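You operate a simulated robot arm through the tools that you are given. There is no shell and no other tool. Be economical: measure what you need, move in short steps, check, and stop when the job is done.

Carry out the task below with a simulated robot arm. There is one attempt and no reset: what you move stays moved.

## Task
Warm the milk over the simmer plate, with a moment's boil at most.
Fine: simmer plate on the main burner, milk pan on the plate, flame on medium till small bubbles show, then off.

It is judged by the outcome, as a careful person would: the job done as asked, and still so three seconds after it is handed in. It fails if anything else is knocked over, pushed out of place, dropped, spilled or broken.

## Robot
A 6-joint arm with a two-finger parallel gripper, fixed in place. Base frame: the origin is at the foot of the arm, x ahead of it, y to its left, z up; the work surface is at about z = 0.91. Readings come in m, rad, newtons and seconds.
With the tool pointing down near the work surface it reaches from about 0.32 to 0.82 m from the base axis. Its first joint turns from -2.897 to 2.897 rad. Payload 3.91 kg.
Tool frame: the origin (TCP) lies between the finger pads and is the grasp point; the fingertips stand 0.03 m ahead of it; z points along the fingers, y is the line along which they close. The gripper opens to 0.11 m. The fingers are 0.02 m wide and 0.01 m thick; the gripper's body (0.048 by 0.112 m) begins 0.055 m behind the TCP.
Orientation is told as [roll, pitch, yaw] about the base's x, y, z axes, in that order, counted from this pose: with the fingers straight down and closing along the base's y, the tool's x points along the base's -x, its y along +y and its z along -z.

## Interface
- The arm moves only by the tool apply_moves. Its argument "targets" is a list of rows, each an object of numbers (a shift or turn left out is 0, a gripper value left out holds the last): "dx", "dy", "dz": the shift along the tool's x, y, z in m; "wx", "wy", "wz": the turn, a rotation vector about the tool's x, y, z in rad; "grip": the gripper command, from -1 (shut) to 1 (fully open), values between in proportion. In form: [{"dx": .., "dy": .., "dz": .., "wx": .., "wy": .., "wz": .., "grip": ..}, ...]. A call has 1 to 12 rows; each row is the pose to reach, as a shift and turn from the pose commanded when the call began, along the tool's axes at that moment. Rows are played at 5 a second. More than 0.05 m and 0.15 rad between two rows, or a gripper value outside its range, and nothing of the call is played. A pose out of reach is approached as far as the arm can. The call stops where the force on the tool passes 40 N (or 10 N more than at its start, if that is more) or the arm is blocked; 0.2 s more then pass. The fingers move at their own pace (about 0.045 m/s each) and stop on an object; they squeeze with about 25 N. The grip force told is the motor's: it shows also when the fingers shut on nothing. Time passes only in rows, and 0.2 s behind the last, so rows that repeat a pose let the fingers close. It gives the time, the measured TCP pose, the force on the tool (base axes), the opening and the grip force at its end, in the units of the frame above (readings bear some noise), with the torque about the TCP (base axes, N m) and any sound that the robot's microphone picked up.
- Cameras (640 x 400 px; columns grow to the right, rows downward): "scene" is fixed at [0.0519, -0.5023, 1.4822]; the picture's right is [0.68, -0.73, 0.00], its down [-0.54, -0.50, -0.68] and it looks along [0.50, 0.46, -0.73] (base axes); focal length 268 px, centre (320, 200). "wrist" rides on the gripper at [0.077, 0.007, -0.114] in the tool frame; the picture's right is [-0.09, 1.00, 0.00], its down [-0.80, -0.07, -0.59] and it looks along [-0.59, -0.05, 0.80] (tool axes); focal length 270 px, centre (320, 200). There is no depth. A picture from a camera that has moved, and an enlarged one, comes with that camera's place and axes in the base frame and with its lens.
- camera(camera): a new picture of that camera. No time passes.
- slide_trunk(by): slides the trunk up (or, below 0, down) by that many m; the arm rides with it, the base frame stays. It gives what a move gives, with no picture.
- close_up(camera, box): a new picture of the part [left, top, right, bottom] of that camera's present view, enlarged. No time passes.
- finish_job(): hands the job in; it is judged then, once.

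Work in short steps. Places have to be worked out from the pictures, the camera data and where the tool is seen: move nearer, look again, correct. Check each grasp and each placing, and mend what went wrong. You have 120 turns and 64 pictures in all, those below and enlarged ones among them. Open the gripper and draw the arm clear of the work before you hand the job in, unless the task says otherwise; then end with one line.

The tools are called after "Emit:" as name(argument=value, ...) on one line, values as JSON. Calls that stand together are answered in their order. apply_moves: Moves the arm, as the interface text tells. Its arguments: {"type":"object","properties":{"targets":{"type":"array"}},"required":["targets"]} The other tools are called the same way: slide_trunk (by) slides the trunk up or down; camera (camera) takes a picture; close_up (camera, box) takes an enlarged picture of a part of a camera's view; finish_job () hands the job in.

At the start:

```text
t: 0.0
position: [0.4249, -0.1057, 1.1973]
orientation: [0.001, 0.001, 0.0]
contact_force: [-0.1, 0.4, -0.5]
moment: [-0.01, 0.04, 0.0]
grip_width: 0.1101
grasp_force: 0.1
trunk travel left (down, up): [-0.45, 0.16]
```

scene: 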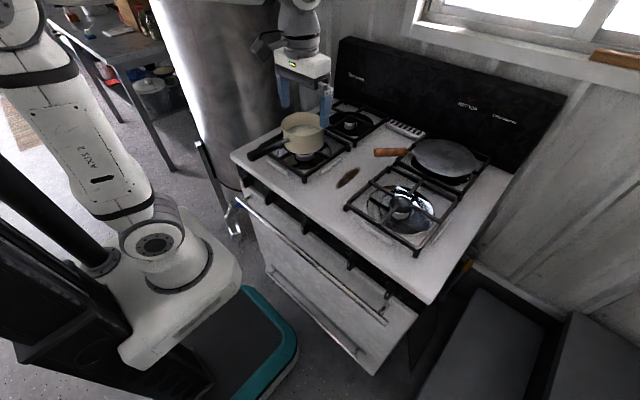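
wrist: 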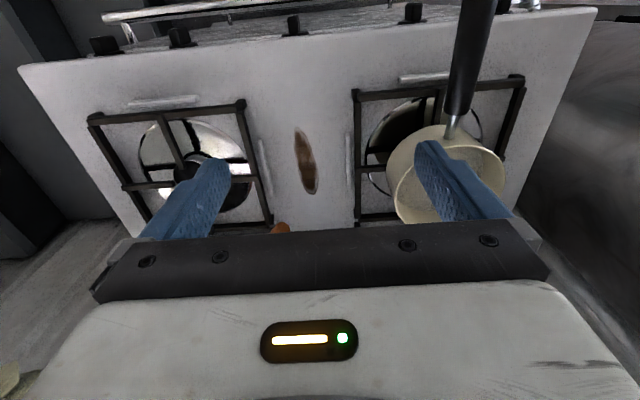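

The scene shows a milk pan on the left front burner, and a dark round plate with a wooden handle on the back right burner. I'll look closer at the stove parts before moving.

Emit:
close_up(camera="scene", box=[330, 110, 530, 260])

Emit:
close_up(camera="scene", box=[220, 80, 420, 205])

Emit:
close_up(camera="scene", box=[220, 160, 440, 340])

Emit:
close_up(camera="wrist", box=[60, 0, 460, 250])

```text
2.67 times, centred on (430, 185) of scene
camera zoom: at [0.0519, -0.5023, 1.4822], right [0.68, -0.73, 0.0], down [-0.54, -0.5, -0.68], along [0.5, 0.46, -0.73], focal length 714 px, centre (27, 240)
```

zoom: 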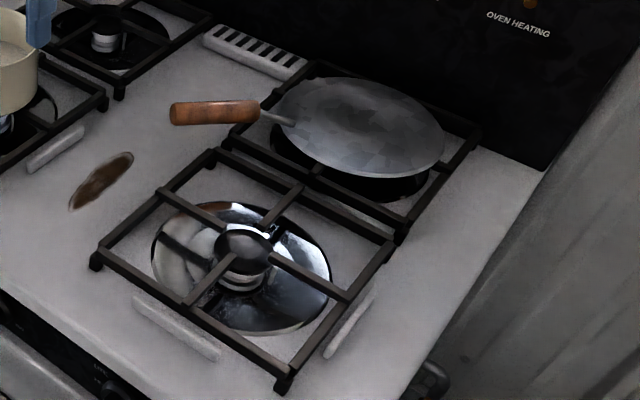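

```text
3.20 times, centred on (320, 142) of scene
camera zoom: at [0.0519, -0.5023, 1.4822], right [0.68, -0.73, 0.0], down [-0.54, -0.5, -0.68], along [0.5, 0.46, -0.73], focal length 856 px, centre (320, 384)
```

zoom: 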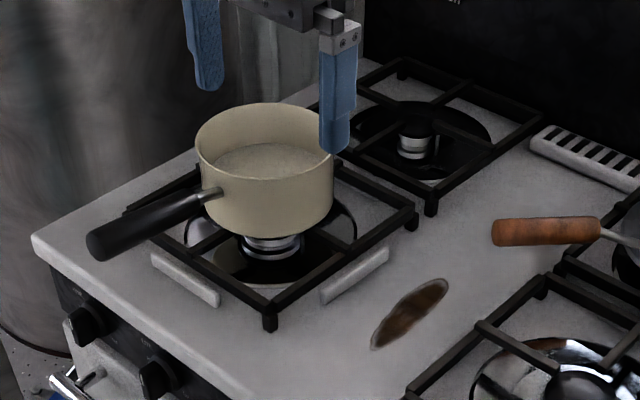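

```text
2.22 times, centred on (330, 250) of scene
camera zoom: at [0.0519, -0.5023, 1.4822], right [0.68, -0.73, 0.0], down [-0.54, -0.5, -0.68], along [0.5, 0.46, -0.73], focal length 595 px, centre (298, 89)
```

zoom: 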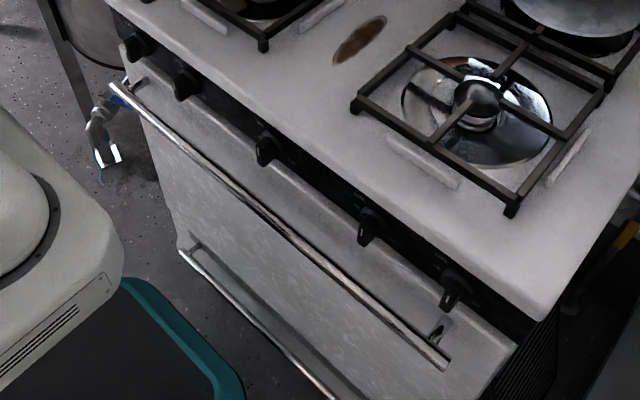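

```text
1.60 times, centred on (260, 125) of wrist
camera zoom: at [0.3468, -0.0999, 1.3125], right [0.09, 1.0, 0.0], down [0.8, -0.07, 0.59], along [0.59, -0.05, -0.8], focal length 432 px, centre (416, 320)
```

zoom: 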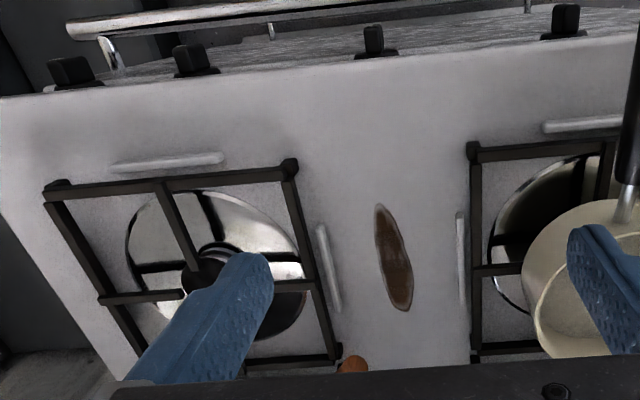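

Labels on the back panel may tell which burner is the main one. I'll zoom on those and on the knobs.

Emit:
close_up(camera="scene", box=[335, 50, 545, 140])

Emit:
close_up(camera="scene", box=[350, 235, 430, 305])

```text
3.05 times, centred on (440, 95) of scene
camera zoom: at [0.0519, -0.5023, 1.4822], right [0.68, -0.73, 0.0], down [-0.54, -0.5, -0.68], along [0.5, 0.46, -0.73], focal length 816 px, centre (-46, 520)
```

zoom: 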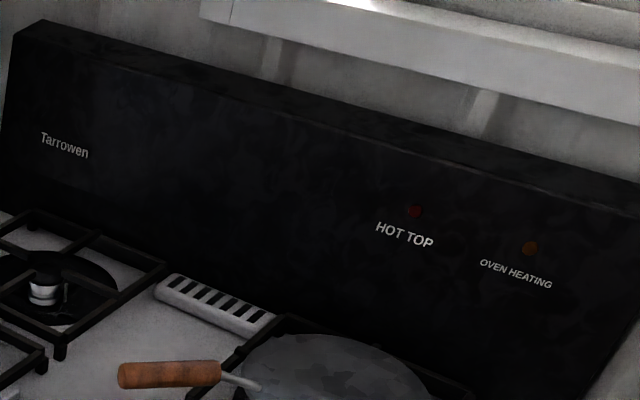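

```text
5.71 times, centred on (390, 270) of scene
camera zoom: at [0.0519, -0.5023, 1.4822], right [0.68, -0.73, 0.0], down [-0.54, -0.5, -0.68], along [0.5, 0.46, -0.73], focal length 1530 px, centre (-80, -200)
```

zoom: 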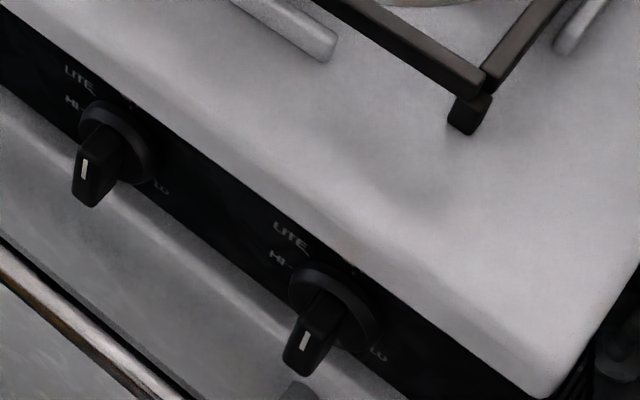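

Knobs carry LITE / HI / LO marks. I'll swing the wrist camera in front of the right-hand knobs to read them.

Emit:
apply_moves(targets=[{"dx": 0.02, "dy": -0.03}, {"dx": 0.045, "dy": -0.06}, {"dx": 0.065, "dy": -0.09, "dz": 0.01}, {"dx": 0.085, "dy": -0.12, "dz": 0.03}, {"dx": 0.105, "dy": -0.15, "dz": 0.05}, {"dx": 0.125, "dy": -0.18, "dz": 0.07}, {"dx": 0.145, "dy": -0.21, "dz": 0.09}, {"dx": 0.16, "dy": -0.235, "dz": 0.11}, {"dx": 0.17, "dy": -0.25, "dz": 0.13}])

Emit:
camera(camera="wrist")

```text
t: 2.0
position: [0.2543, -0.3556, 1.0662]
orientation: [0.001, 0.0, 0.001]
contact_force: [0.1, -0.1, 0.6]
moment: [0.02, 0.0, 0.0]
grip_width: 0.1101
grasp_force: 0.0
trunk travel left (down, up): [-0.45, 0.16]
```

```text
55 pictures are left
camera wrist: at [0.1763, -0.35, 1.1813], right [0.09, 1.0, 0.0], down [0.8, -0.07, 0.59], along [0.59, -0.05, -0.8], focal length 270 px, centre (320, 200)
```

wrist: 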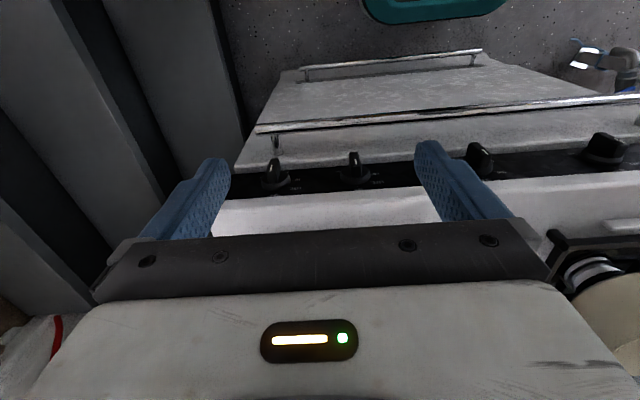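

The knobs are in view (picture is inverted). I'll zoom in on the right pair.

Emit:
close_up(camera="wrist", box=[240, 140, 400, 210])

Emit:
close_up(camera="wrist", box=[460, 120, 640, 200])

```text
4.00 times, centred on (320, 175) of wrist
camera zoom: at [0.1763, -0.35, 1.1813], right [0.09, 1.0, 0.0], down [0.8, -0.07, 0.59], along [0.59, -0.05, -0.8], focal length 1081 px, centre (320, 300)
```

zoom: 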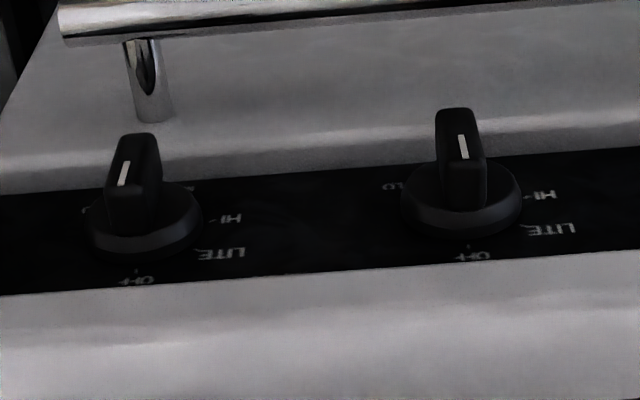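

```text
3.56 times, centred on (550, 160) of wrist
camera zoom: at [0.1763, -0.35, 1.1813], right [0.09, 1.0, 0.0], down [0.8, -0.07, 0.59], along [0.59, -0.05, -0.8], focal length 961 px, centre (-498, 342)
```

zoom: 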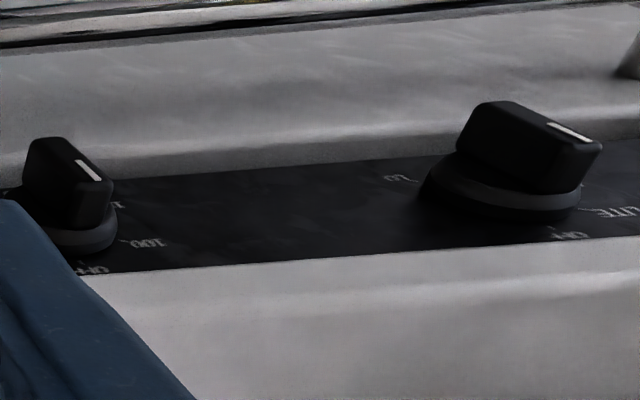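

Right pair are OFF; the fourth knob seems turned. I'll move in front of the middle with some forward tilt to see all knobs and their icons more frontally.

Emit:
apply_moves(targets=[{"dy": 0.04, "dz": 0.01, "wy": -0.14}, {"dy": 0.08, "dz": 0.03, "wy": -0.28}, {"dy": 0.12, "dz": 0.05, "wy": -0.42}, {"dy": 0.16, "dz": 0.06, "wy": -0.5}])

Emit:
camera(camera="wrist")

```text
t: 3.0
position: [0.2632, -0.2119, 1.0195]
orientation: [0.004, -0.498, -0.003]
contact_force: [0.1, -0.4, 0.0]
moment: [0.03, 0.03, 0.0]
grip_width: 0.11
grasp_force: 0.0
out of reach, approached as far as the arm can: row 4
trunk travel left (down, up): [-0.45, 0.16]
```

```text
52 pictures are left
camera wrist: at [0.1399, -0.2062, 1.0842], right [0.08, 1.0, 0.04], down [0.42, -0.07, 0.91], along [0.9, -0.05, -0.42], focal length 270 px, centre (320, 200)
```

wrist: 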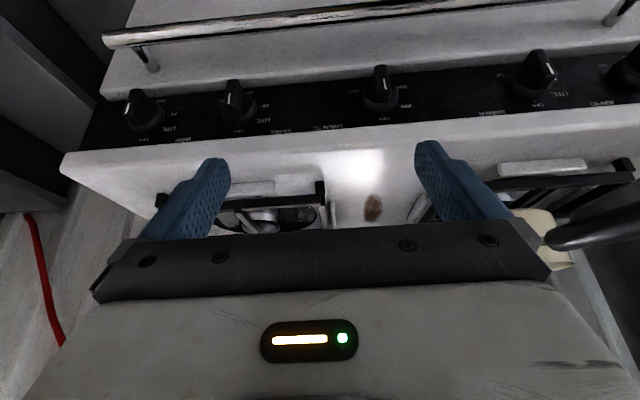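

The labels below the knobs look readable; I'll zoom in on them.

Emit:
close_up(camera="wrist", box=[100, 70, 260, 150])

Emit:
close_up(camera="wrist", box=[240, 50, 420, 150])

Emit:
close_up(camera="wrist", box=[460, 30, 640, 130])

```text
4.00 times, centred on (180, 110) of wrist
camera zoom: at [0.1399, -0.2062, 1.0842], right [0.08, 1.0, 0.04], down [0.42, -0.07, 0.91], along [0.9, -0.05, -0.42], focal length 1081 px, centre (880, 560)
```

zoom: 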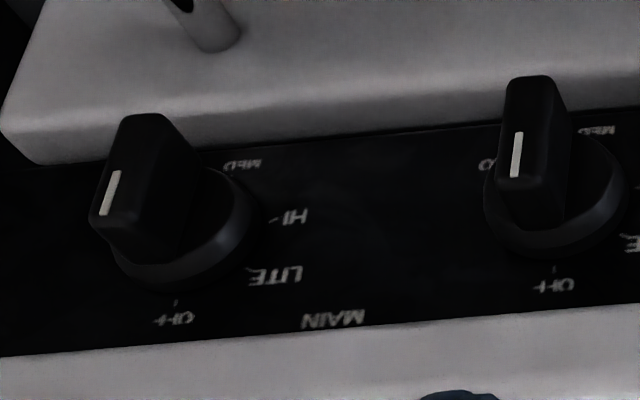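

```text
3.56 times, centred on (330, 100) of wrist
camera zoom: at [0.1399, -0.2062, 1.0842], right [0.08, 1.0, 0.04], down [0.42, -0.07, 0.91], along [0.9, -0.05, -0.42], focal length 961 px, centre (284, 556)
```

zoom: 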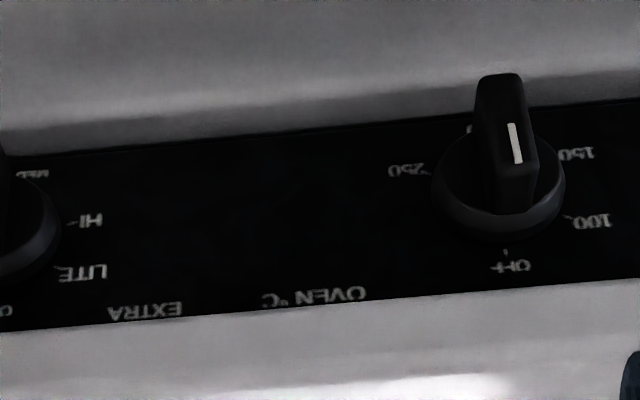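

```text
3.56 times, centred on (550, 80) of wrist
camera zoom: at [0.1399, -0.2062, 1.0842], right [0.08, 1.0, 0.04], down [0.42, -0.07, 0.91], along [0.9, -0.05, -0.42], focal length 961 px, centre (-498, 627)
```

zoom: 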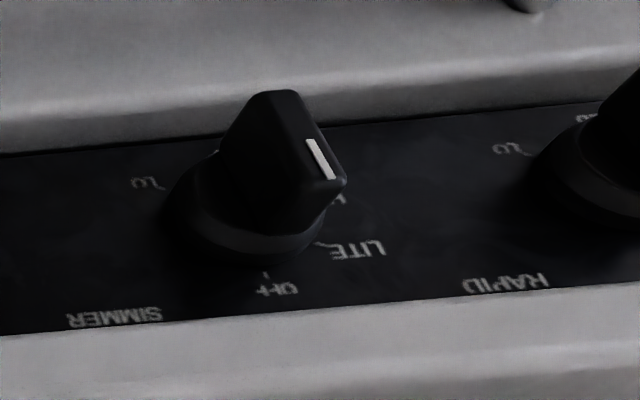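

All knobs are at OFF. Labels: the far-right knob is MAIN, next EXTRA, then OVEN, SIMMER, RAPID; the front-right burner looks largest and should be MAIN (I'll confirm when lit). Now I raise and straighten the tool before going to the plate.

Emit:
apply_moves(targets=[{"dx": -0.02, "dz": -0.035, "wy": 0.13}, {"dx": -0.04, "dz": -0.07, "wy": 0.26}, {"dx": -0.06, "dz": -0.11, "wy": 0.39}, {"dx": -0.075, "dz": -0.14, "wy": 0.498}])

```text
t: 4.0
position: [0.2616, -0.2122, 1.1797]
orientation: [-0.003, -0.001, -0.001]
contact_force: [0.3, 0.7, 0.0]
moment: [0.02, 0.01, 0.03]
grip_width: 0.1099
grasp_force: 0.0
trunk travel left (down, up): [-0.45, 0.16]
```

Now forward to above the plate handle with yaw to match it; standing off a bit for a look.

Emit:
apply_moves(targets=[{"dx": -0.045, "wz": 0.1}, {"dx": -0.09, "wz": 0.22}, {"dx": -0.135, "wz": 0.34}, {"dx": -0.18, "wz": 0.46}, {"dx": -0.225, "wz": 0.58}, {"dx": -0.27, "wz": 0.7}, {"dx": -0.315, "wz": 0.82}, {"dx": -0.36, "wz": 0.925}])

Emit:
camera(camera="wrist")

Emit:
camera(camera="scene")

```text
t: 5.8
position: [0.6216, -0.2124, 1.1799]
orientation: [-0.001, 0.0, -0.925]
contact_force: [-0.3, 0.1, -0.8]
moment: [0.0, 0.03, 0.02]
grip_width: 0.1099
grasp_force: 0.1
trunk travel left (down, up): [-0.45, 0.16]
```

```text
48 pictures are left
camera wrist: at [0.5806, -0.1476, 1.2954], right [0.85, 0.53, 0.0], down [0.42, -0.68, 0.59], along [0.31, -0.51, -0.8], focal length 270 px, centre (320, 200)
```

wrist: 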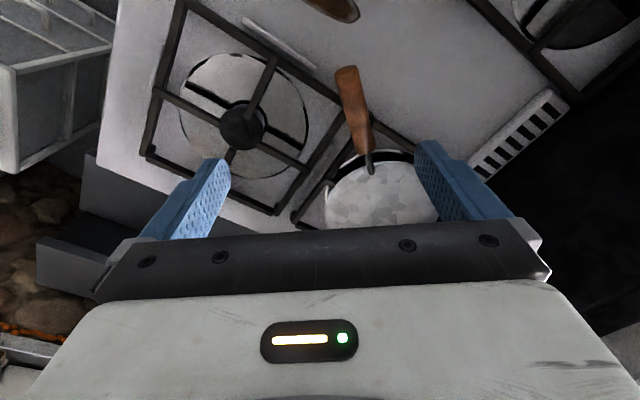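

```text
47 pictures are left
```

scene: 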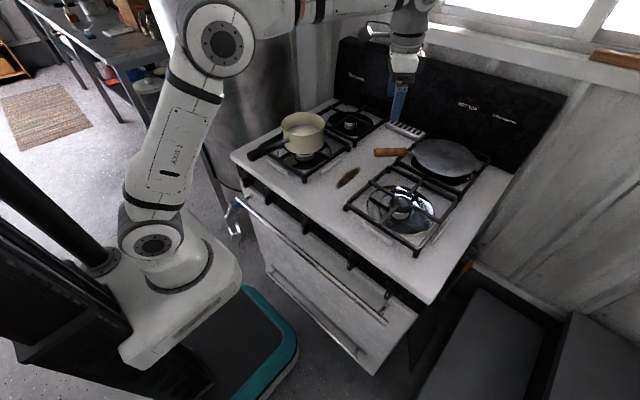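

The handle's tip is near (0.637, -0.185) and its plate end near (0.71, -0.24), about z 0.975. I'll zoom in to see the clearance to the grates.

Emit:
close_up(camera="wrist", box=[220, 50, 460, 230])

Emit:
close_up(camera="scene", box=[350, 120, 500, 220])

```text
2.22 times, centred on (340, 140) of wrist
camera zoom: at [0.5806, -0.1476, 1.2954], right [0.85, 0.53, 0.0], down [0.42, -0.68, 0.59], along [0.31, -0.51, -0.8], focal length 601 px, centre (276, 333)
```

zoom: 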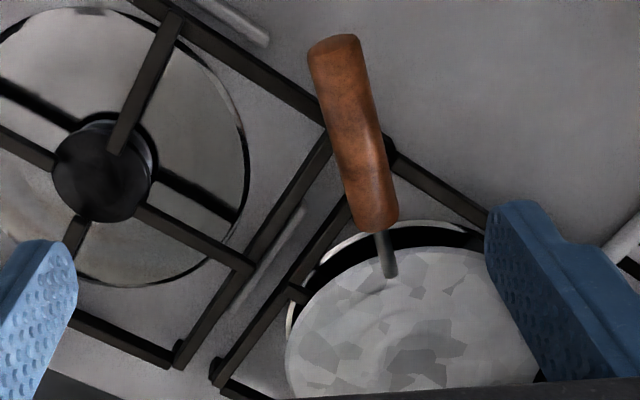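

```text
4.00 times, centred on (425, 170) of scene
camera zoom: at [0.0519, -0.5023, 1.4822], right [0.68, -0.73, 0.0], down [-0.54, -0.5, -0.68], along [0.5, 0.46, -0.73], focal length 1071 px, centre (-100, 320)
```

zoom: 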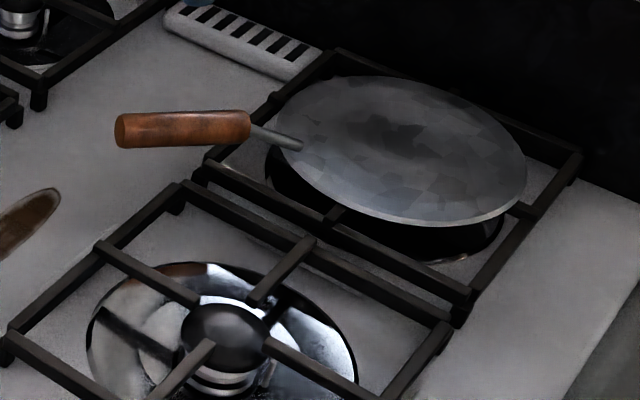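

Clearance looks fine. I'll close the gripper partway, align yaw to the handle, and descend above a point about 5 cm from its tip.

Emit:
apply_moves(targets=[{"dx": -0.012, "dy": 0.013, "dz": 0.03, "wz": -0.07, "grip": 0.1}, {"dx": -0.024, "dy": 0.026, "dz": 0.06, "wz": -0.14, "grip": 0.1}, {"dx": -0.036, "dy": 0.0385, "dz": 0.09, "wz": -0.21, "grip": 0.1}, {"dx": -0.036, "dy": 0.0385, "dz": 0.12, "wz": -0.21, "grip": 0.1}])

Emit:
camera(camera="wrist")

Emit:
close_up(camera="scene", box=[350, 80, 500, 180])

```text
t: 6.8
position: [0.6749, -0.218, 1.0587]
orientation: [0.003, -0.003, -0.713]
contact_force: [-0.9, 0.7, -0.6]
moment: [-0.03, 0.01, -0.03]
grip_width: 0.0606
grasp_force: 0.0
trunk travel left (down, up): [-0.45, 0.16]
```

```text
44 pictures are left
camera wrist: at [0.6197, -0.1637, 1.1743], right [0.72, 0.69, 0.0], down [0.56, -0.58, 0.6], along [0.41, -0.43, -0.8], focal length 270 px, centre (320, 200)
```

wrist: 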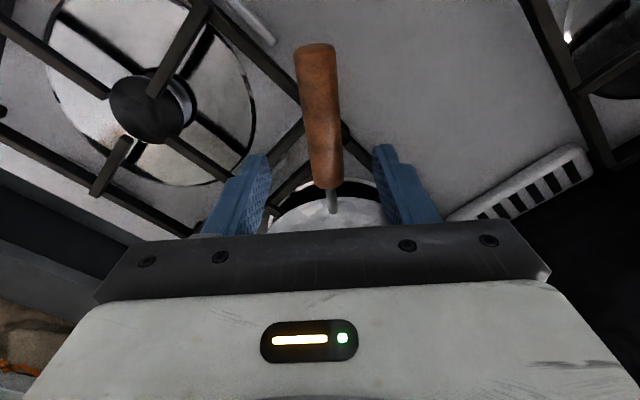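

```text
4.00 times, centred on (425, 130) of scene
camera zoom: at [0.0519, -0.5023, 1.4822], right [0.68, -0.73, 0.0], down [-0.54, -0.5, -0.68], along [0.5, 0.46, -0.73], focal length 1071 px, centre (-100, 480)
```

zoom: 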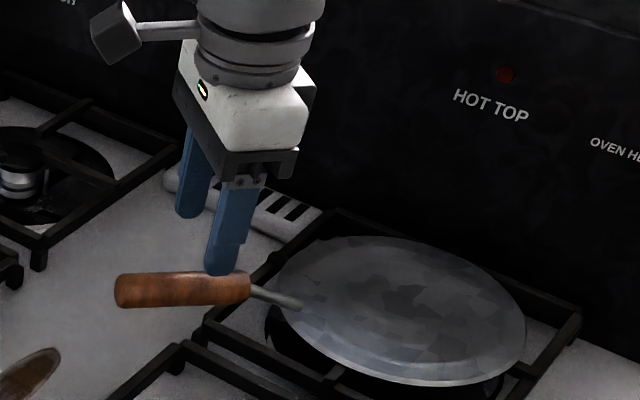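

The handle is centred between the fingers. I'll lower straight to z ≈ 0.983, then close.

Emit:
apply_moves(targets=[{"dz": 0.025, "grip": 0.0}, {"dz": 0.05, "grip": 0.0}, {"dz": 0.076, "grip": 0.0}])

Emit:
close_up(camera="scene", box=[350, 100, 500, 200])

```text
t: 7.6
position: [0.6745, -0.2172, 0.9839]
orientation: [0.003, -0.003, -0.714]
contact_force: [0.2, 0.3, -0.8]
moment: [0.01, 0.01, -0.03]
grip_width: 0.0546
grasp_force: 0.1
trunk travel left (down, up): [-0.45, 0.16]
```

```text
4.00 times, centred on (425, 150) of scene
camera zoom: at [0.0519, -0.5023, 1.4822], right [0.68, -0.73, 0.0], down [-0.54, -0.5, -0.68], along [0.5, 0.46, -0.73], focal length 1071 px, centre (-100, 400)
```

zoom: 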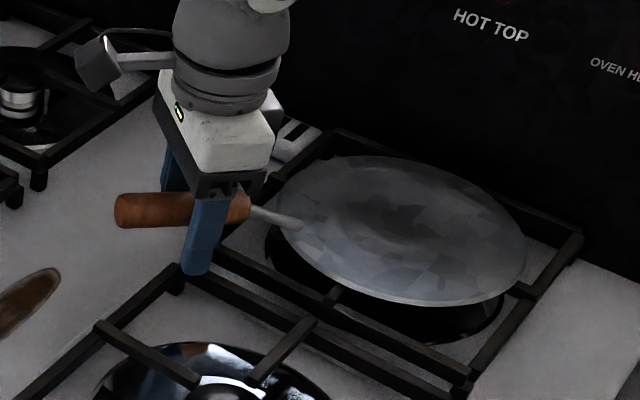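

The fingers straddle the handle at good depth. Closing now.

Emit:
apply_moves(targets=[{"grip": -1}, {"grip": -1}, {"grip": -1}, {"grip": -1}])

```text
t: 8.6
position: [0.6748, -0.2159, 0.9842]
orientation: [0.002, -0.001, -0.716]
contact_force: [0.8, 0.7, 0.6]
moment: [-0.05, 0.0, 0.14]
grip_width: 0.025
grasp_force: 24.7
trunk travel left (down, up): [-0.45, 0.16]
```

Gripped at 25 mm width. Lifting a couple of centimetres to see the weight and any droop.

Emit:
apply_moves(targets=[{"dz": -0.01}, {"dz": -0.02}, {"dz": -0.03}])

Emit:
close_up(camera="scene", box=[350, 100, 500, 200])

```text
t: 9.4
position: [0.6747, -0.2185, 1.0139]
orientation: [0.002, -0.001, -0.716]
contact_force: [0.8, -0.2, -3.4]
moment: [0.3, 0.37, 0.01]
grip_width: 0.0251
grasp_force: 25.3
trunk travel left (down, up): [-0.45, 0.16]
```

```text
4.00 times, centred on (425, 150) of scene
camera zoom: at [0.0519, -0.5023, 1.4822], right [0.68, -0.73, 0.0], down [-0.54, -0.5, -0.68], along [0.5, 0.46, -0.73], focal length 1071 px, centre (-100, 400)
```

zoom: 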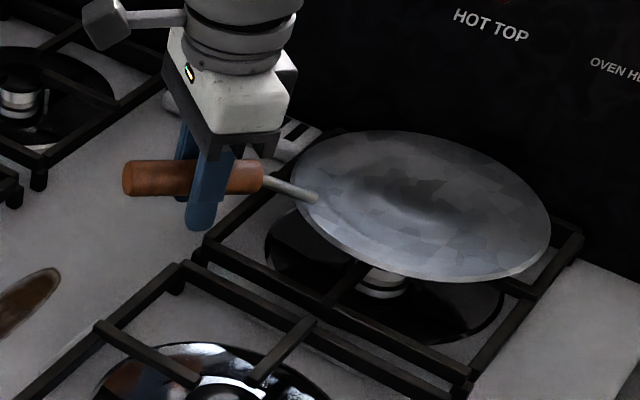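

The plate is held (≈3.5 N) with little droop. I'll lift a bit more and carry it −x to over the front-right burner (centre about (0.566, −0.323)), then look.

Emit:
apply_moves(targets=[{"dz": -0.02}, {"dz": -0.03}, {"dx": 0.028, "dy": -0.021, "dz": -0.035}, {"dx": 0.056, "dy": -0.042, "dz": -0.035}, {"dx": 0.084, "dy": -0.064, "dz": -0.035}, {"dx": 0.112, "dy": -0.085, "dz": -0.035}, {"dx": 0.14, "dy": -0.106, "dz": -0.035}, {"dx": 0.167, "dy": -0.127, "dz": -0.035}, {"dx": 0.194, "dy": -0.1476, "dz": -0.035}, {"dx": 0.194, "dy": -0.1476, "dz": -0.035}])

Emit:
close_up(camera="scene", box=[310, 120, 500, 250])

Emit:
camera(camera="wrist")

```text
t: 11.6
position: [0.4295, -0.2021, 1.0478]
orientation: [0.003, -0.002, -0.715]
contact_force: [-0.7, 0.4, -2.2]
moment: [0.3, 0.35, 0.0]
grip_width: 0.025
grasp_force: 24.9
trunk travel left (down, up): [-0.45, 0.16]
```

```text
3.08 times, centred on (405, 185) of scene
camera zoom: at [0.0519, -0.5023, 1.4822], right [0.68, -0.73, 0.0], down [-0.54, -0.5, -0.68], along [0.5, 0.46, -0.73], focal length 824 px, centre (58, 246)
```

zoom: 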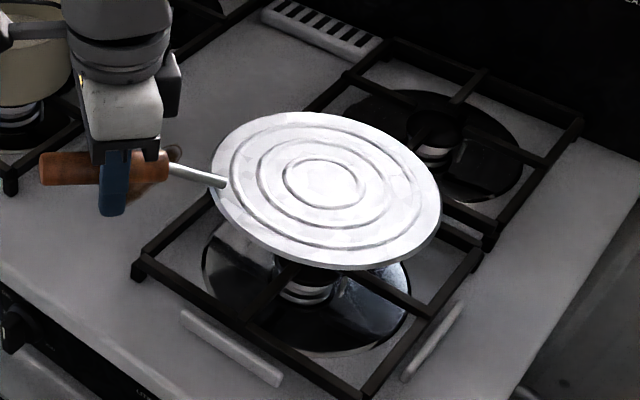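

```text
39 pictures are left
camera wrist: at [0.3757, -0.1479, 1.1632], right [0.72, 0.69, 0.0], down [0.56, -0.58, 0.6], along [0.41, -0.43, -0.8], focal length 270 px, centre (320, 200)
```

wrist: 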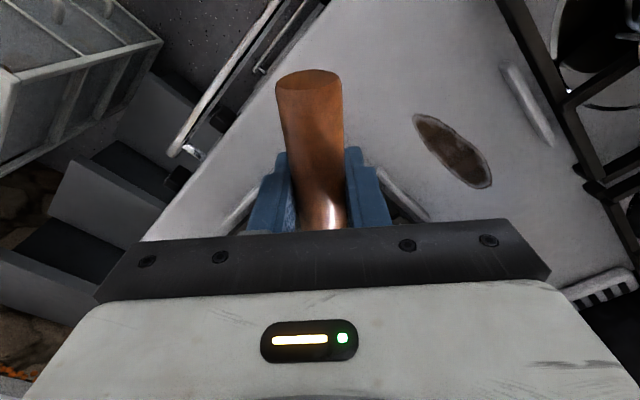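

It's the ringed simmer plate, and it's roughly over the burner. Small centring shift (+5, −7 mm), then lower to the original resting height z ≈ 0.984.

Emit:
apply_moves(targets=[{"dx": -0.008, "dy": -0.002, "dz": 0.0}, {"dx": -0.008, "dy": -0.002, "dz": 0.02}, {"dx": -0.008, "dy": -0.002, "dz": 0.035}, {"dx": -0.008, "dy": -0.002, "dz": 0.045}, {"dx": -0.008, "dy": -0.002, "dz": 0.055}, {"dx": -0.008, "dy": -0.002, "dz": 0.062}, {"dx": -0.008, "dy": -0.002, "dz": 0.064}])

Emit:
close_up(camera="scene", box=[310, 120, 500, 250])

```text
t: 13.2
position: [0.4363, -0.2088, 0.9842]
orientation: [0.002, 0.0, -0.714]
contact_force: [0.7, -0.1, -2.4]
moment: [0.22, 0.28, 0.02]
grip_width: 0.0252
grasp_force: 24.7
trunk travel left (down, up): [-0.45, 0.16]
```

```text
3.08 times, centred on (405, 185) of scene
camera zoom: at [0.0519, -0.5023, 1.4822], right [0.68, -0.73, 0.0], down [-0.54, -0.5, -0.68], along [0.5, 0.46, -0.73], focal length 824 px, centre (58, 246)
```

zoom: 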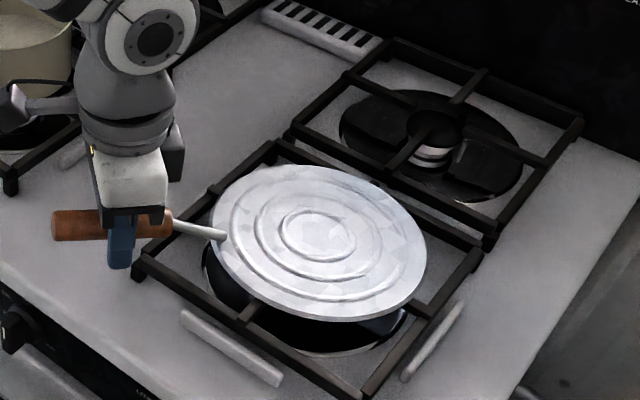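

Nearly down (some weight still on the tool). Lowering a few more mm then opening.

Emit:
apply_moves(targets=[{"dz": 0.003}, {"dz": 0.006}])

```text
t: 13.8
position: [0.4347, -0.2094, 0.98]
orientation: [0.001, -0.002, -0.716]
contact_force: [-1.4, 1.6, 8.7]
moment: [-0.48, -0.55, 0.05]
grip_width: 0.0254
grasp_force: 24.8
trunk travel left (down, up): [-0.45, 0.16]
```

Contact made; I back off 3 mm to neutral and open moderately.

Emit:
apply_moves(targets=[{"dz": -0.003}, {"dz": -0.003, "grip": -0.1}, {"dz": -0.003, "grip": -0.1}, {"dz": -0.003, "grip": -0.1}])

Emit:
apply_moves(targets=[{"dz": -0.04}, {"dz": -0.08}, {"dz": -0.12}, {"dz": -0.16}, {"dz": -0.2}])

Emit:
camera(camera="scene")

Emit:
camera(camera="wrist")

```text
t: 14.8
position: [0.4353, -0.2095, 0.982]
orientation: [0.001, -0.001, -0.715]
contact_force: [0.7, -0.5, -0.4]
moment: [-0.01, 0.02, -0.02]
grip_width: 0.0494
grasp_force: 0.0
trunk travel left (down, up): [-0.45, 0.16]
```

```text
t: 16.0
position: [0.4356, -0.209, 1.1818]
orientation: [0.003, -0.001, -0.715]
contact_force: [-1.1, -0.5, -0.1]
moment: [0.01, -0.02, -0.01]
grip_width: 0.0495
grasp_force: 0.1
trunk travel left (down, up): [-0.45, 0.16]
```

```text
37 pictures are left
```

scene: 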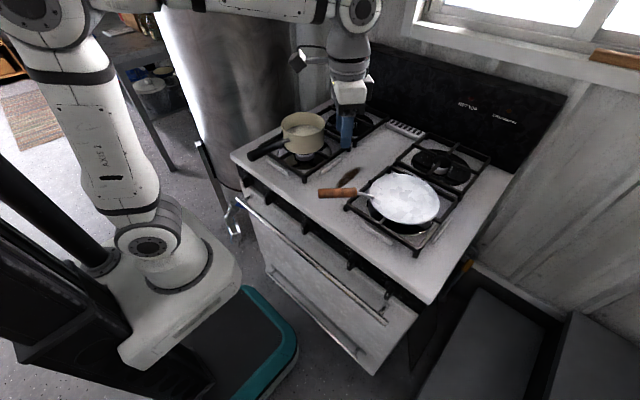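

```text
36 pictures are left
camera wrist: at [0.381, -0.1545, 1.2978], right [0.72, 0.69, 0.0], down [0.56, -0.58, 0.6], along [0.41, -0.43, -0.8], focal length 270 px, centre (320, 200)
```

wrist: 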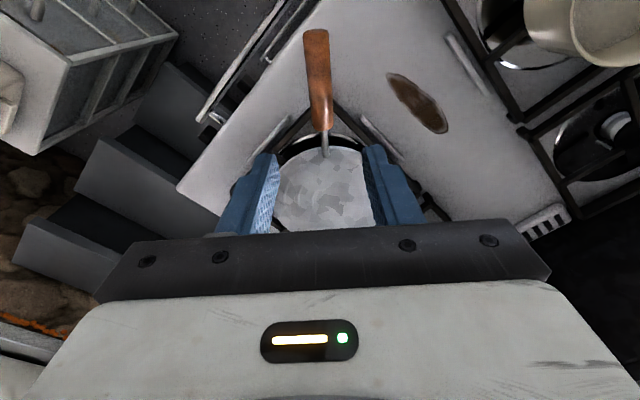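

The plate sits on the main burner. Now to the milk pan: moving to above its handle for a close look.

Emit:
apply_moves(targets=[{"dx": 0.035, "dy": 0.027, "dz": -0.01, "wz": -0.08}, {"dx": 0.07, "dy": 0.053, "dz": -0.02, "wz": -0.16}, {"dx": 0.106, "dy": 0.08, "dz": -0.02, "wz": -0.24}, {"dx": 0.141, "dy": 0.107, "dz": -0.02, "wz": -0.32}, {"dx": 0.177, "dy": 0.133, "dz": -0.02, "wz": -0.4}, {"dx": 0.212, "dy": 0.16, "dz": -0.02, "wz": -0.455}])

Emit:
camera(camera="wrist")

Emit:
close_up(camera="scene", box=[230, 90, 350, 190])

```text
t: 17.4
position: [0.3809, 0.0508, 1.2024]
orientation: [0.001, -0.002, -0.26]
contact_force: [0.3, 0.1, 0.0]
moment: [0.03, 0.02, 0.0]
grip_width: 0.0495
grasp_force: 0.1
trunk travel left (down, up): [-0.45, 0.16]
```

```text
35 pictures are left
camera wrist: at [0.3064, 0.0771, 1.3171], right [0.34, 0.94, 0.0], down [0.76, -0.27, 0.6], along [0.56, -0.2, -0.8], focal length 270 px, centre (320, 200)
```

wrist: 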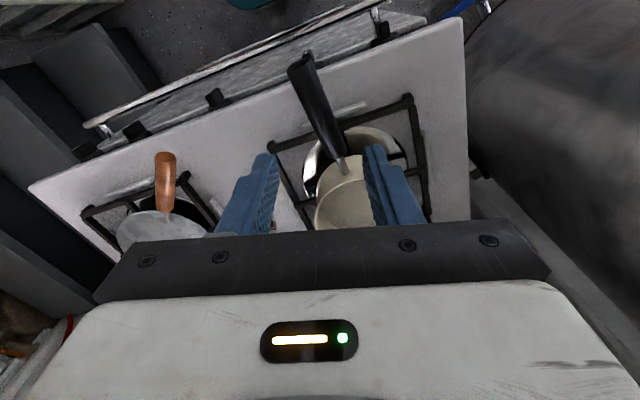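

```text
4.00 times, centred on (290, 140) of scene
camera zoom: at [0.0519, -0.5023, 1.4822], right [0.68, -0.73, 0.0], down [-0.54, -0.5, -0.68], along [0.5, 0.46, -0.73], focal length 1071 px, centre (440, 440)
```

zoom: 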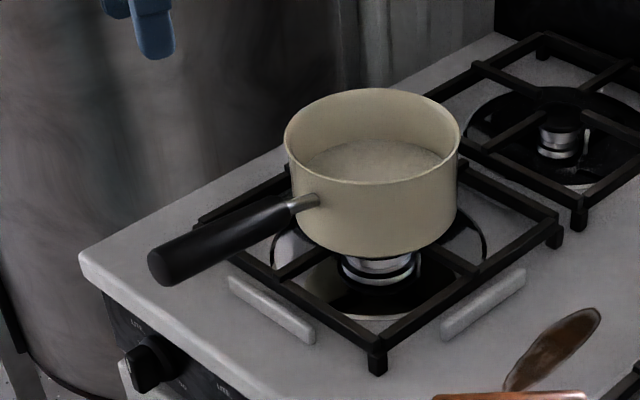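

The handle seems to run about along −x near y ≈ 0.04, tip at x ≈ 0.35, rising outward. I'll straighten yaw to 0, open a bit wider and lower for a check view.

Emit:
apply_moves(targets=[{"dx": -0.015, "dy": -0.001, "dz": 0.03, "wz": -0.13, "grip": 0.4}, {"dx": -0.0316, "dy": -0.002, "dz": 0.06, "wz": -0.26, "grip": 0.4}, {"dx": -0.0316, "dy": -0.002, "dz": 0.08, "wz": -0.26, "grip": 0.4}])

Emit:
camera(camera="wrist")

Emit:
close_up(camera="scene", box=[230, 90, 350, 190])

```text
t: 18.2
position: [0.4098, 0.0407, 1.1227]
orientation: [0.002, -0.002, 0.004]
contact_force: [0.0, -0.4, 0.2]
moment: [-0.01, -0.03, -0.02]
grip_width: 0.0771
grasp_force: 0.1
trunk travel left (down, up): [-0.45, 0.16]
```

```text
33 pictures are left
camera wrist: at [0.3327, 0.046, 1.2369], right [0.09, 1.0, 0.0], down [0.8, -0.07, 0.6], along [0.59, -0.05, -0.8], focal length 270 px, centre (320, 200)
```

wrist: 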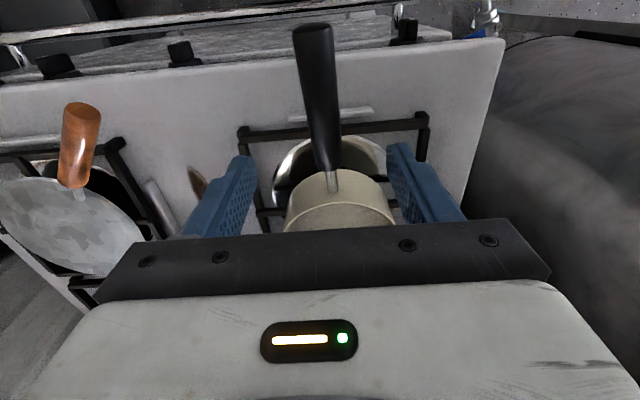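

```text
4.00 times, centred on (290, 140) of scene
camera zoom: at [0.0519, -0.5023, 1.4822], right [0.68, -0.73, 0.0], down [-0.54, -0.5, -0.68], along [0.5, 0.46, -0.73], focal length 1071 px, centre (440, 440)
```

zoom: 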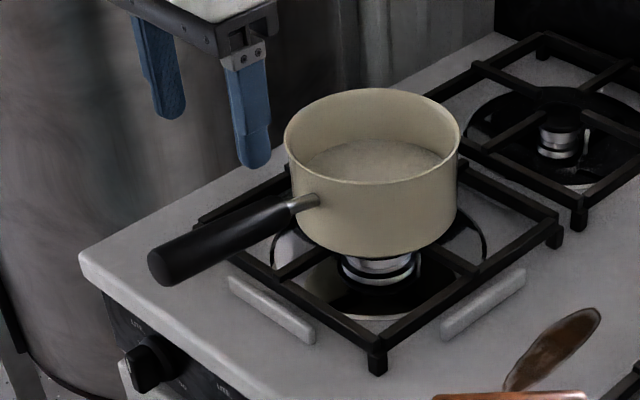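

Handle is along −x at y ≈ 0.043, wood/black part from x ≈ 0.35 to 0.46. I'll move to x ≈ 0.44 and lower partway, then check height from the scene camera.

Emit:
apply_moves(targets=[{"dx": -0.03, "dy": 0.002, "dz": 0.02}, {"dx": -0.03, "dy": 0.002, "dz": 0.05}, {"dx": -0.03, "dy": 0.002, "dz": 0.08}, {"dx": -0.03, "dy": 0.002, "dz": 0.095}])

Emit:
close_up(camera="scene", box=[230, 90, 350, 190])

Emit:
camera(camera="wrist")

```text
t: 19.2
position: [0.4403, 0.0438, 1.027]
orientation: [0.0, -0.001, 0.0]
contact_force: [-0.8, 0.7, -0.5]
moment: [-0.01, 0.03, -0.04]
grip_width: 0.0769
grasp_force: 0.1
trunk travel left (down, up): [-0.45, 0.16]
```

```text
4.00 times, centred on (290, 140) of scene
camera zoom: at [0.0519, -0.5023, 1.4822], right [0.68, -0.73, 0.0], down [-0.54, -0.5, -0.68], along [0.5, 0.46, -0.73], focal length 1071 px, centre (440, 440)
```

zoom: 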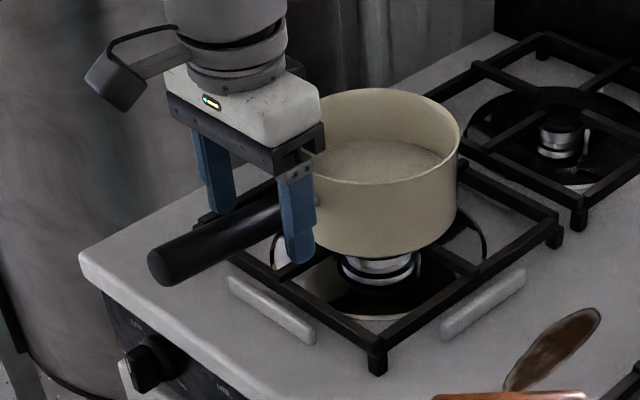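

```text
30 pictures are left
camera wrist: at [0.363, 0.0488, 1.1422], right [0.09, 1.0, 0.0], down [0.8, -0.07, 0.6], along [0.59, -0.05, -0.8], focal length 270 px, centre (320, 200)
```

wrist: 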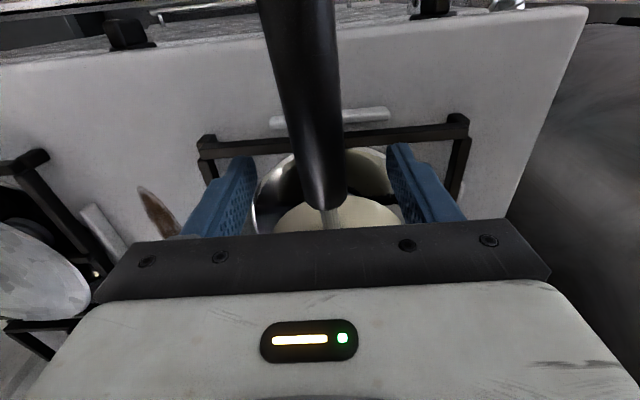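

The handle axis is about 2 cm below the TCP. Lowering 18 mm and closing.

Emit:
apply_moves(targets=[{"dz": 0.01, "grip": 0.4}, {"dz": 0.018, "grip": 0.4}, {"dz": 0.018, "grip": -1}, {"dz": 0.018, "grip": -1}, {"dz": 0.018, "grip": -1}, {"dz": 0.018, "grip": -1}, {"dz": 0.018, "grip": -1}])

Emit:
close_up(camera="scene", box=[230, 90, 350, 190])

```text
t: 20.8
position: [0.4408, 0.0436, 1.0103]
orientation: [0.001, -0.002, 0.0]
contact_force: [0.2, 2.5, -1.0]
moment: [0.08, -0.18, 0.39]
grip_width: 0.0276
grasp_force: 25.3
trunk travel left (down, up): [-0.45, 0.16]
```

```text
4.00 times, centred on (290, 140) of scene
camera zoom: at [0.0519, -0.5023, 1.4822], right [0.68, -0.73, 0.0], down [-0.54, -0.5, -0.68], along [0.5, 0.46, -0.73], focal length 1071 px, centre (440, 440)
```

zoom: 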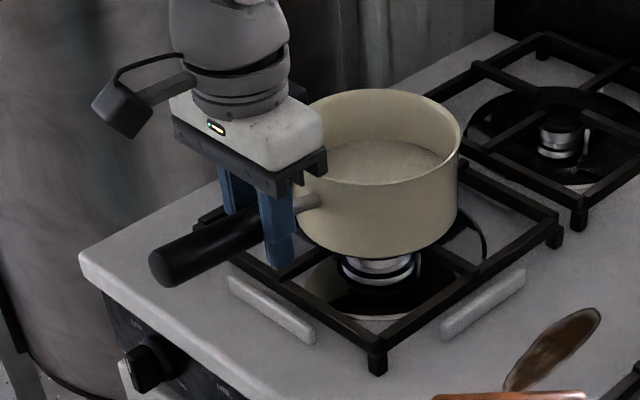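

Gripped (27.6 mm). Test-lift a centimetre and check droop of the pan.

Emit:
apply_moves(targets=[{"dz": -0.003}, {"dz": -0.006}, {"dz": -0.01}, {"dz": -0.014}])

Emit:
close_up(camera="scene", box=[230, 90, 350, 190])

```text
t: 21.8
position: [0.4406, 0.0425, 1.0225]
orientation: [0.0, 0.001, 0.001]
contact_force: [-0.4, 0.9, -5.6]
moment: [0.0, 0.61, -0.01]
grip_width: 0.0267
grasp_force: 24.8
trunk travel left (down, up): [-0.45, 0.16]
```

```text
4.00 times, centred on (290, 140) of scene
camera zoom: at [0.0519, -0.5023, 1.4822], right [0.68, -0.73, 0.0], down [-0.54, -0.5, -0.68], along [0.5, 0.46, -0.73], focal length 1071 px, centre (440, 440)
```

zoom: 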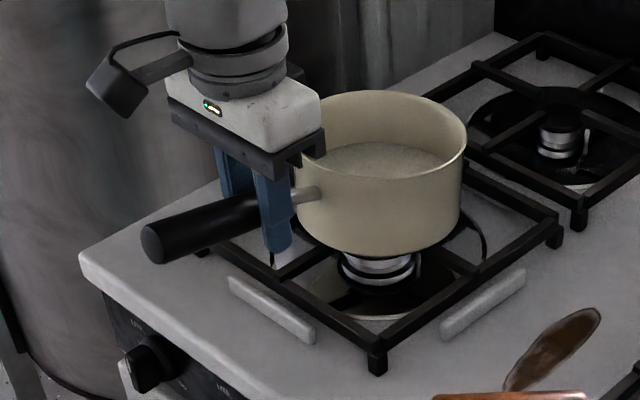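

The pan droops a few degrees toward its far side (far edge still on the grate). I'll tip the tool to level it, while raising slightly, and see if the grip holds.

Emit:
apply_moves(targets=[{"wy": -0.05, "dz": -0.003}, {"wy": -0.1, "dz": -0.006}, {"wy": -0.13, "dz": -0.012}, {"wy": -0.13, "dz": -0.015}])

Emit:
close_up(camera="scene", box=[230, 90, 350, 190])

```text
t: 22.8
position: [0.4403, 0.0443, 1.0375]
orientation: [-0.001, -0.132, -0.001]
contact_force: [0.1, -0.3, -6.4]
moment: [0.02, 0.64, -0.01]
grip_width: 0.0267
grasp_force: 24.9
trunk travel left (down, up): [-0.45, 0.16]
```

```text
4.00 times, centred on (290, 140) of scene
camera zoom: at [0.0519, -0.5023, 1.4822], right [0.68, -0.73, 0.0], down [-0.54, -0.5, -0.68], along [0.5, 0.46, -0.73], focal length 1071 px, centre (440, 440)
```

zoom: 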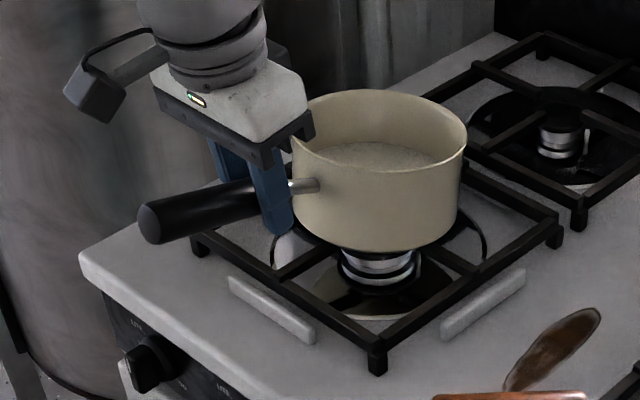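

The grip slips slowly in pitch (weight ≈6.8 N, just above what the short contact patch holds). I'll set it back down and regrasp with the tool leaned back ~0.65 rad, so the pads lie along the handle and the palm blocks the handle from rising.

Emit:
apply_moves(targets=[{"dx": 0.0012, "dz": 0.009}, {"dx": 0.0024, "dz": 0.018}, {"dx": 0.0033, "dz": 0.025}, {"dx": 0.0036, "dz": 0.027}])

Emit:
close_up(camera="scene", box=[230, 90, 350, 190])

```text
t: 23.8
position: [0.4389, 0.043, 1.0123]
orientation: [0.0, -0.133, 0.0]
contact_force: [-3.9, 0.2, 14.2]
moment: [0.03, -0.35, -0.02]
grip_width: 0.0265
grasp_force: 25.0
trunk travel left (down, up): [-0.45, 0.16]
```

```text
4.00 times, centred on (290, 140) of scene
camera zoom: at [0.0519, -0.5023, 1.4822], right [0.68, -0.73, 0.0], down [-0.54, -0.5, -0.68], along [0.5, 0.46, -0.73], focal length 1071 px, centre (440, 440)
```

zoom: 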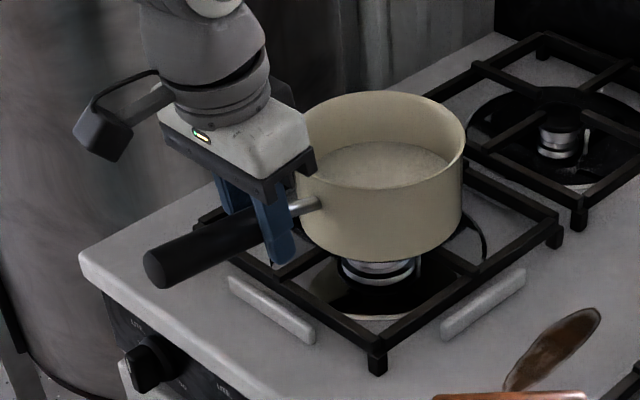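

Pan is down again. Releasing, then tilting in place around the handle in steps.

Emit:
apply_moves(targets=[{"dz": -0.003}, {"dz": -0.003, "grip": 0.0}, {"dz": -0.003, "grip": 0.0}, {"dz": -0.003, "grip": 0.0}])

Emit:
apply_moves(targets=[{"wy": -0.12}, {"wy": -0.24}, {"wy": -0.36}, {"wy": -0.48}])

Emit:
close_up(camera="scene", box=[230, 90, 350, 190])

Emit:
camera(camera="wrist")

```text
t: 24.8
position: [0.4405, 0.0424, 1.0145]
orientation: [0.001, -0.132, 0.0]
contact_force: [-0.6, 0.3, -0.9]
moment: [-0.02, -0.02, 0.02]
grip_width: 0.055
grasp_force: 0.0
trunk travel left (down, up): [-0.45, 0.16]
```

```text
t: 25.8
position: [0.4405, 0.0429, 1.0148]
orientation: [0.002, -0.615, 0.001]
contact_force: [1.2, -0.5, 0.1]
moment: [0.0, -0.05, 0.02]
grip_width: 0.0552
grasp_force: 0.1
trunk travel left (down, up): [-0.45, 0.16]
```

```text
4.00 times, centred on (290, 140) of scene
camera zoom: at [0.0519, -0.5023, 1.4822], right [0.68, -0.73, 0.0], down [-0.54, -0.5, -0.68], along [0.5, 0.46, -0.73], focal length 1071 px, centre (440, 440)
```

zoom: 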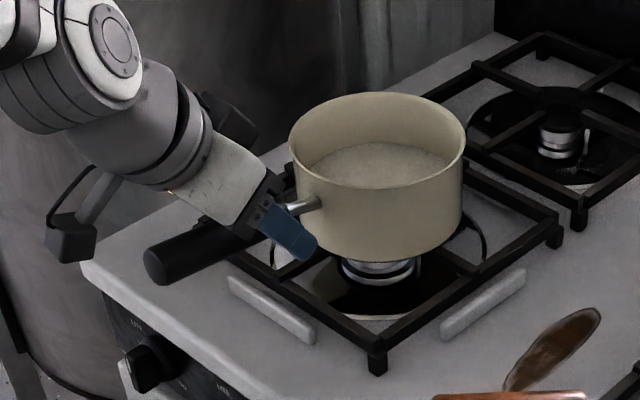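

```text
24 pictures are left
camera wrist: at [0.3105, 0.0486, 1.0646], right [0.07, 1.0, 0.05], down [0.31, -0.07, 0.95], along [0.95, -0.05, -0.32], focal length 270 px, centre (320, 200)
```

wrist: 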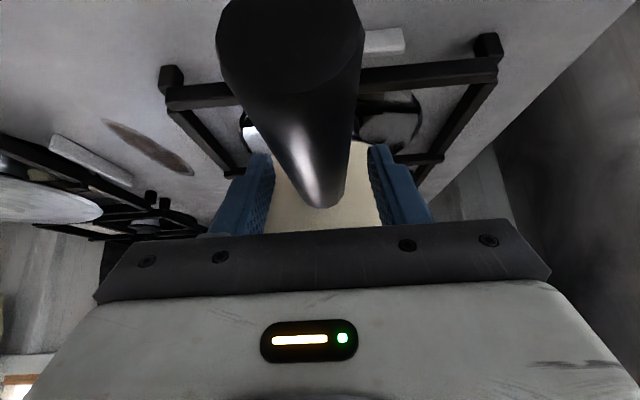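

No contact, handle centred. I'll advance 9 mm along the fingers and close.

Emit:
apply_moves(targets=[{"dz": 0.005, "grip": 0.0}, {"dz": 0.01, "grip": 0.0}, {"dz": 0.01, "grip": -1}, {"dz": 0.01, "grip": -1}, {"dz": 0.01, "grip": -1}, {"dz": 0.01, "grip": -1}])

```text
t: 27.2
position: [0.4452, 0.0439, 1.0054]
orientation: [0.001, -0.613, 0.001]
contact_force: [0.1, 0.1, 0.1]
moment: [0.1, -0.19, 0.14]
grip_width: 0.0265
grasp_force: 25.3
trunk travel left (down, up): [-0.45, 0.16]
```

Gripped. Test-lift 1.5 cm straight up.

Emit:
apply_moves(targets=[{"dx": -0.0029, "dz": -0.0041}, {"dx": -0.0058, "dz": -0.0082}, {"dx": -0.0087, "dz": -0.0123}, {"dx": -0.0115, "dz": -0.0163}])

Emit:
close_up(camera="scene", box=[230, 90, 350, 190])

```text
t: 28.2
position: [0.4462, 0.0431, 1.0245]
orientation: [0.0, -0.61, -0.002]
contact_force: [-0.6, 0.1, -5.6]
moment: [0.01, 0.54, 0.0]
grip_width: 0.027
grasp_force: 25.4
trunk travel left (down, up): [-0.45, 0.16]
```

```text
4.00 times, centred on (290, 140) of scene
camera zoom: at [0.0519, -0.5023, 1.4822], right [0.68, -0.73, 0.0], down [-0.54, -0.5, -0.68], along [0.5, 0.46, -0.73], focal length 1071 px, centre (440, 440)
```

zoom: 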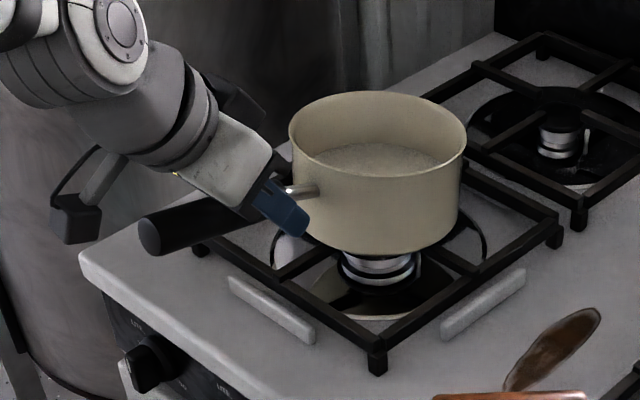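

Still pivoting on its far edge; the palm should now come to bear on the handle. I'll lift 1 cm more with 0.12 rad more tilt to level and see.

Emit:
apply_moves(targets=[{"dx": -0.0029, "dz": -0.0041, "wy": -0.04}, {"dx": -0.0058, "dz": -0.0082, "wy": -0.08}, {"dx": -0.0087, "dz": -0.0123, "wy": -0.12}])

Emit:
close_up(camera="scene", box=[230, 90, 350, 190])

```text
t: 29.0
position: [0.4462, 0.0442, 1.0414]
orientation: [-0.001, -0.731, 0.0]
contact_force: [-0.3, -0.6, -7.0]
moment: [-0.01, 0.63, 0.05]
grip_width: 0.0265
grasp_force: 25.0
trunk travel left (down, up): [-0.45, 0.16]
```

```text
4.00 times, centred on (290, 140) of scene
camera zoom: at [0.0519, -0.5023, 1.4822], right [0.68, -0.73, 0.0], down [-0.54, -0.5, -0.68], along [0.5, 0.46, -0.73], focal length 1071 px, centre (440, 440)
```

zoom: 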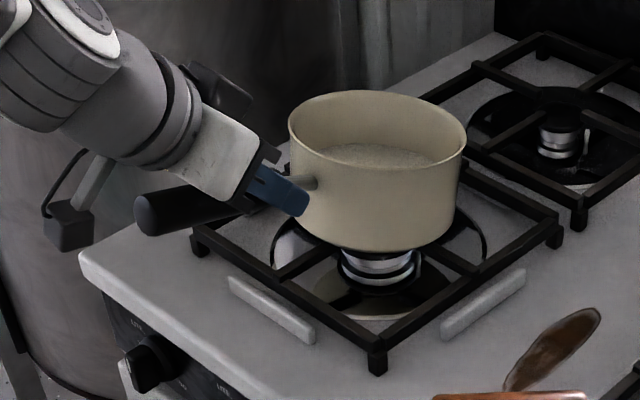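

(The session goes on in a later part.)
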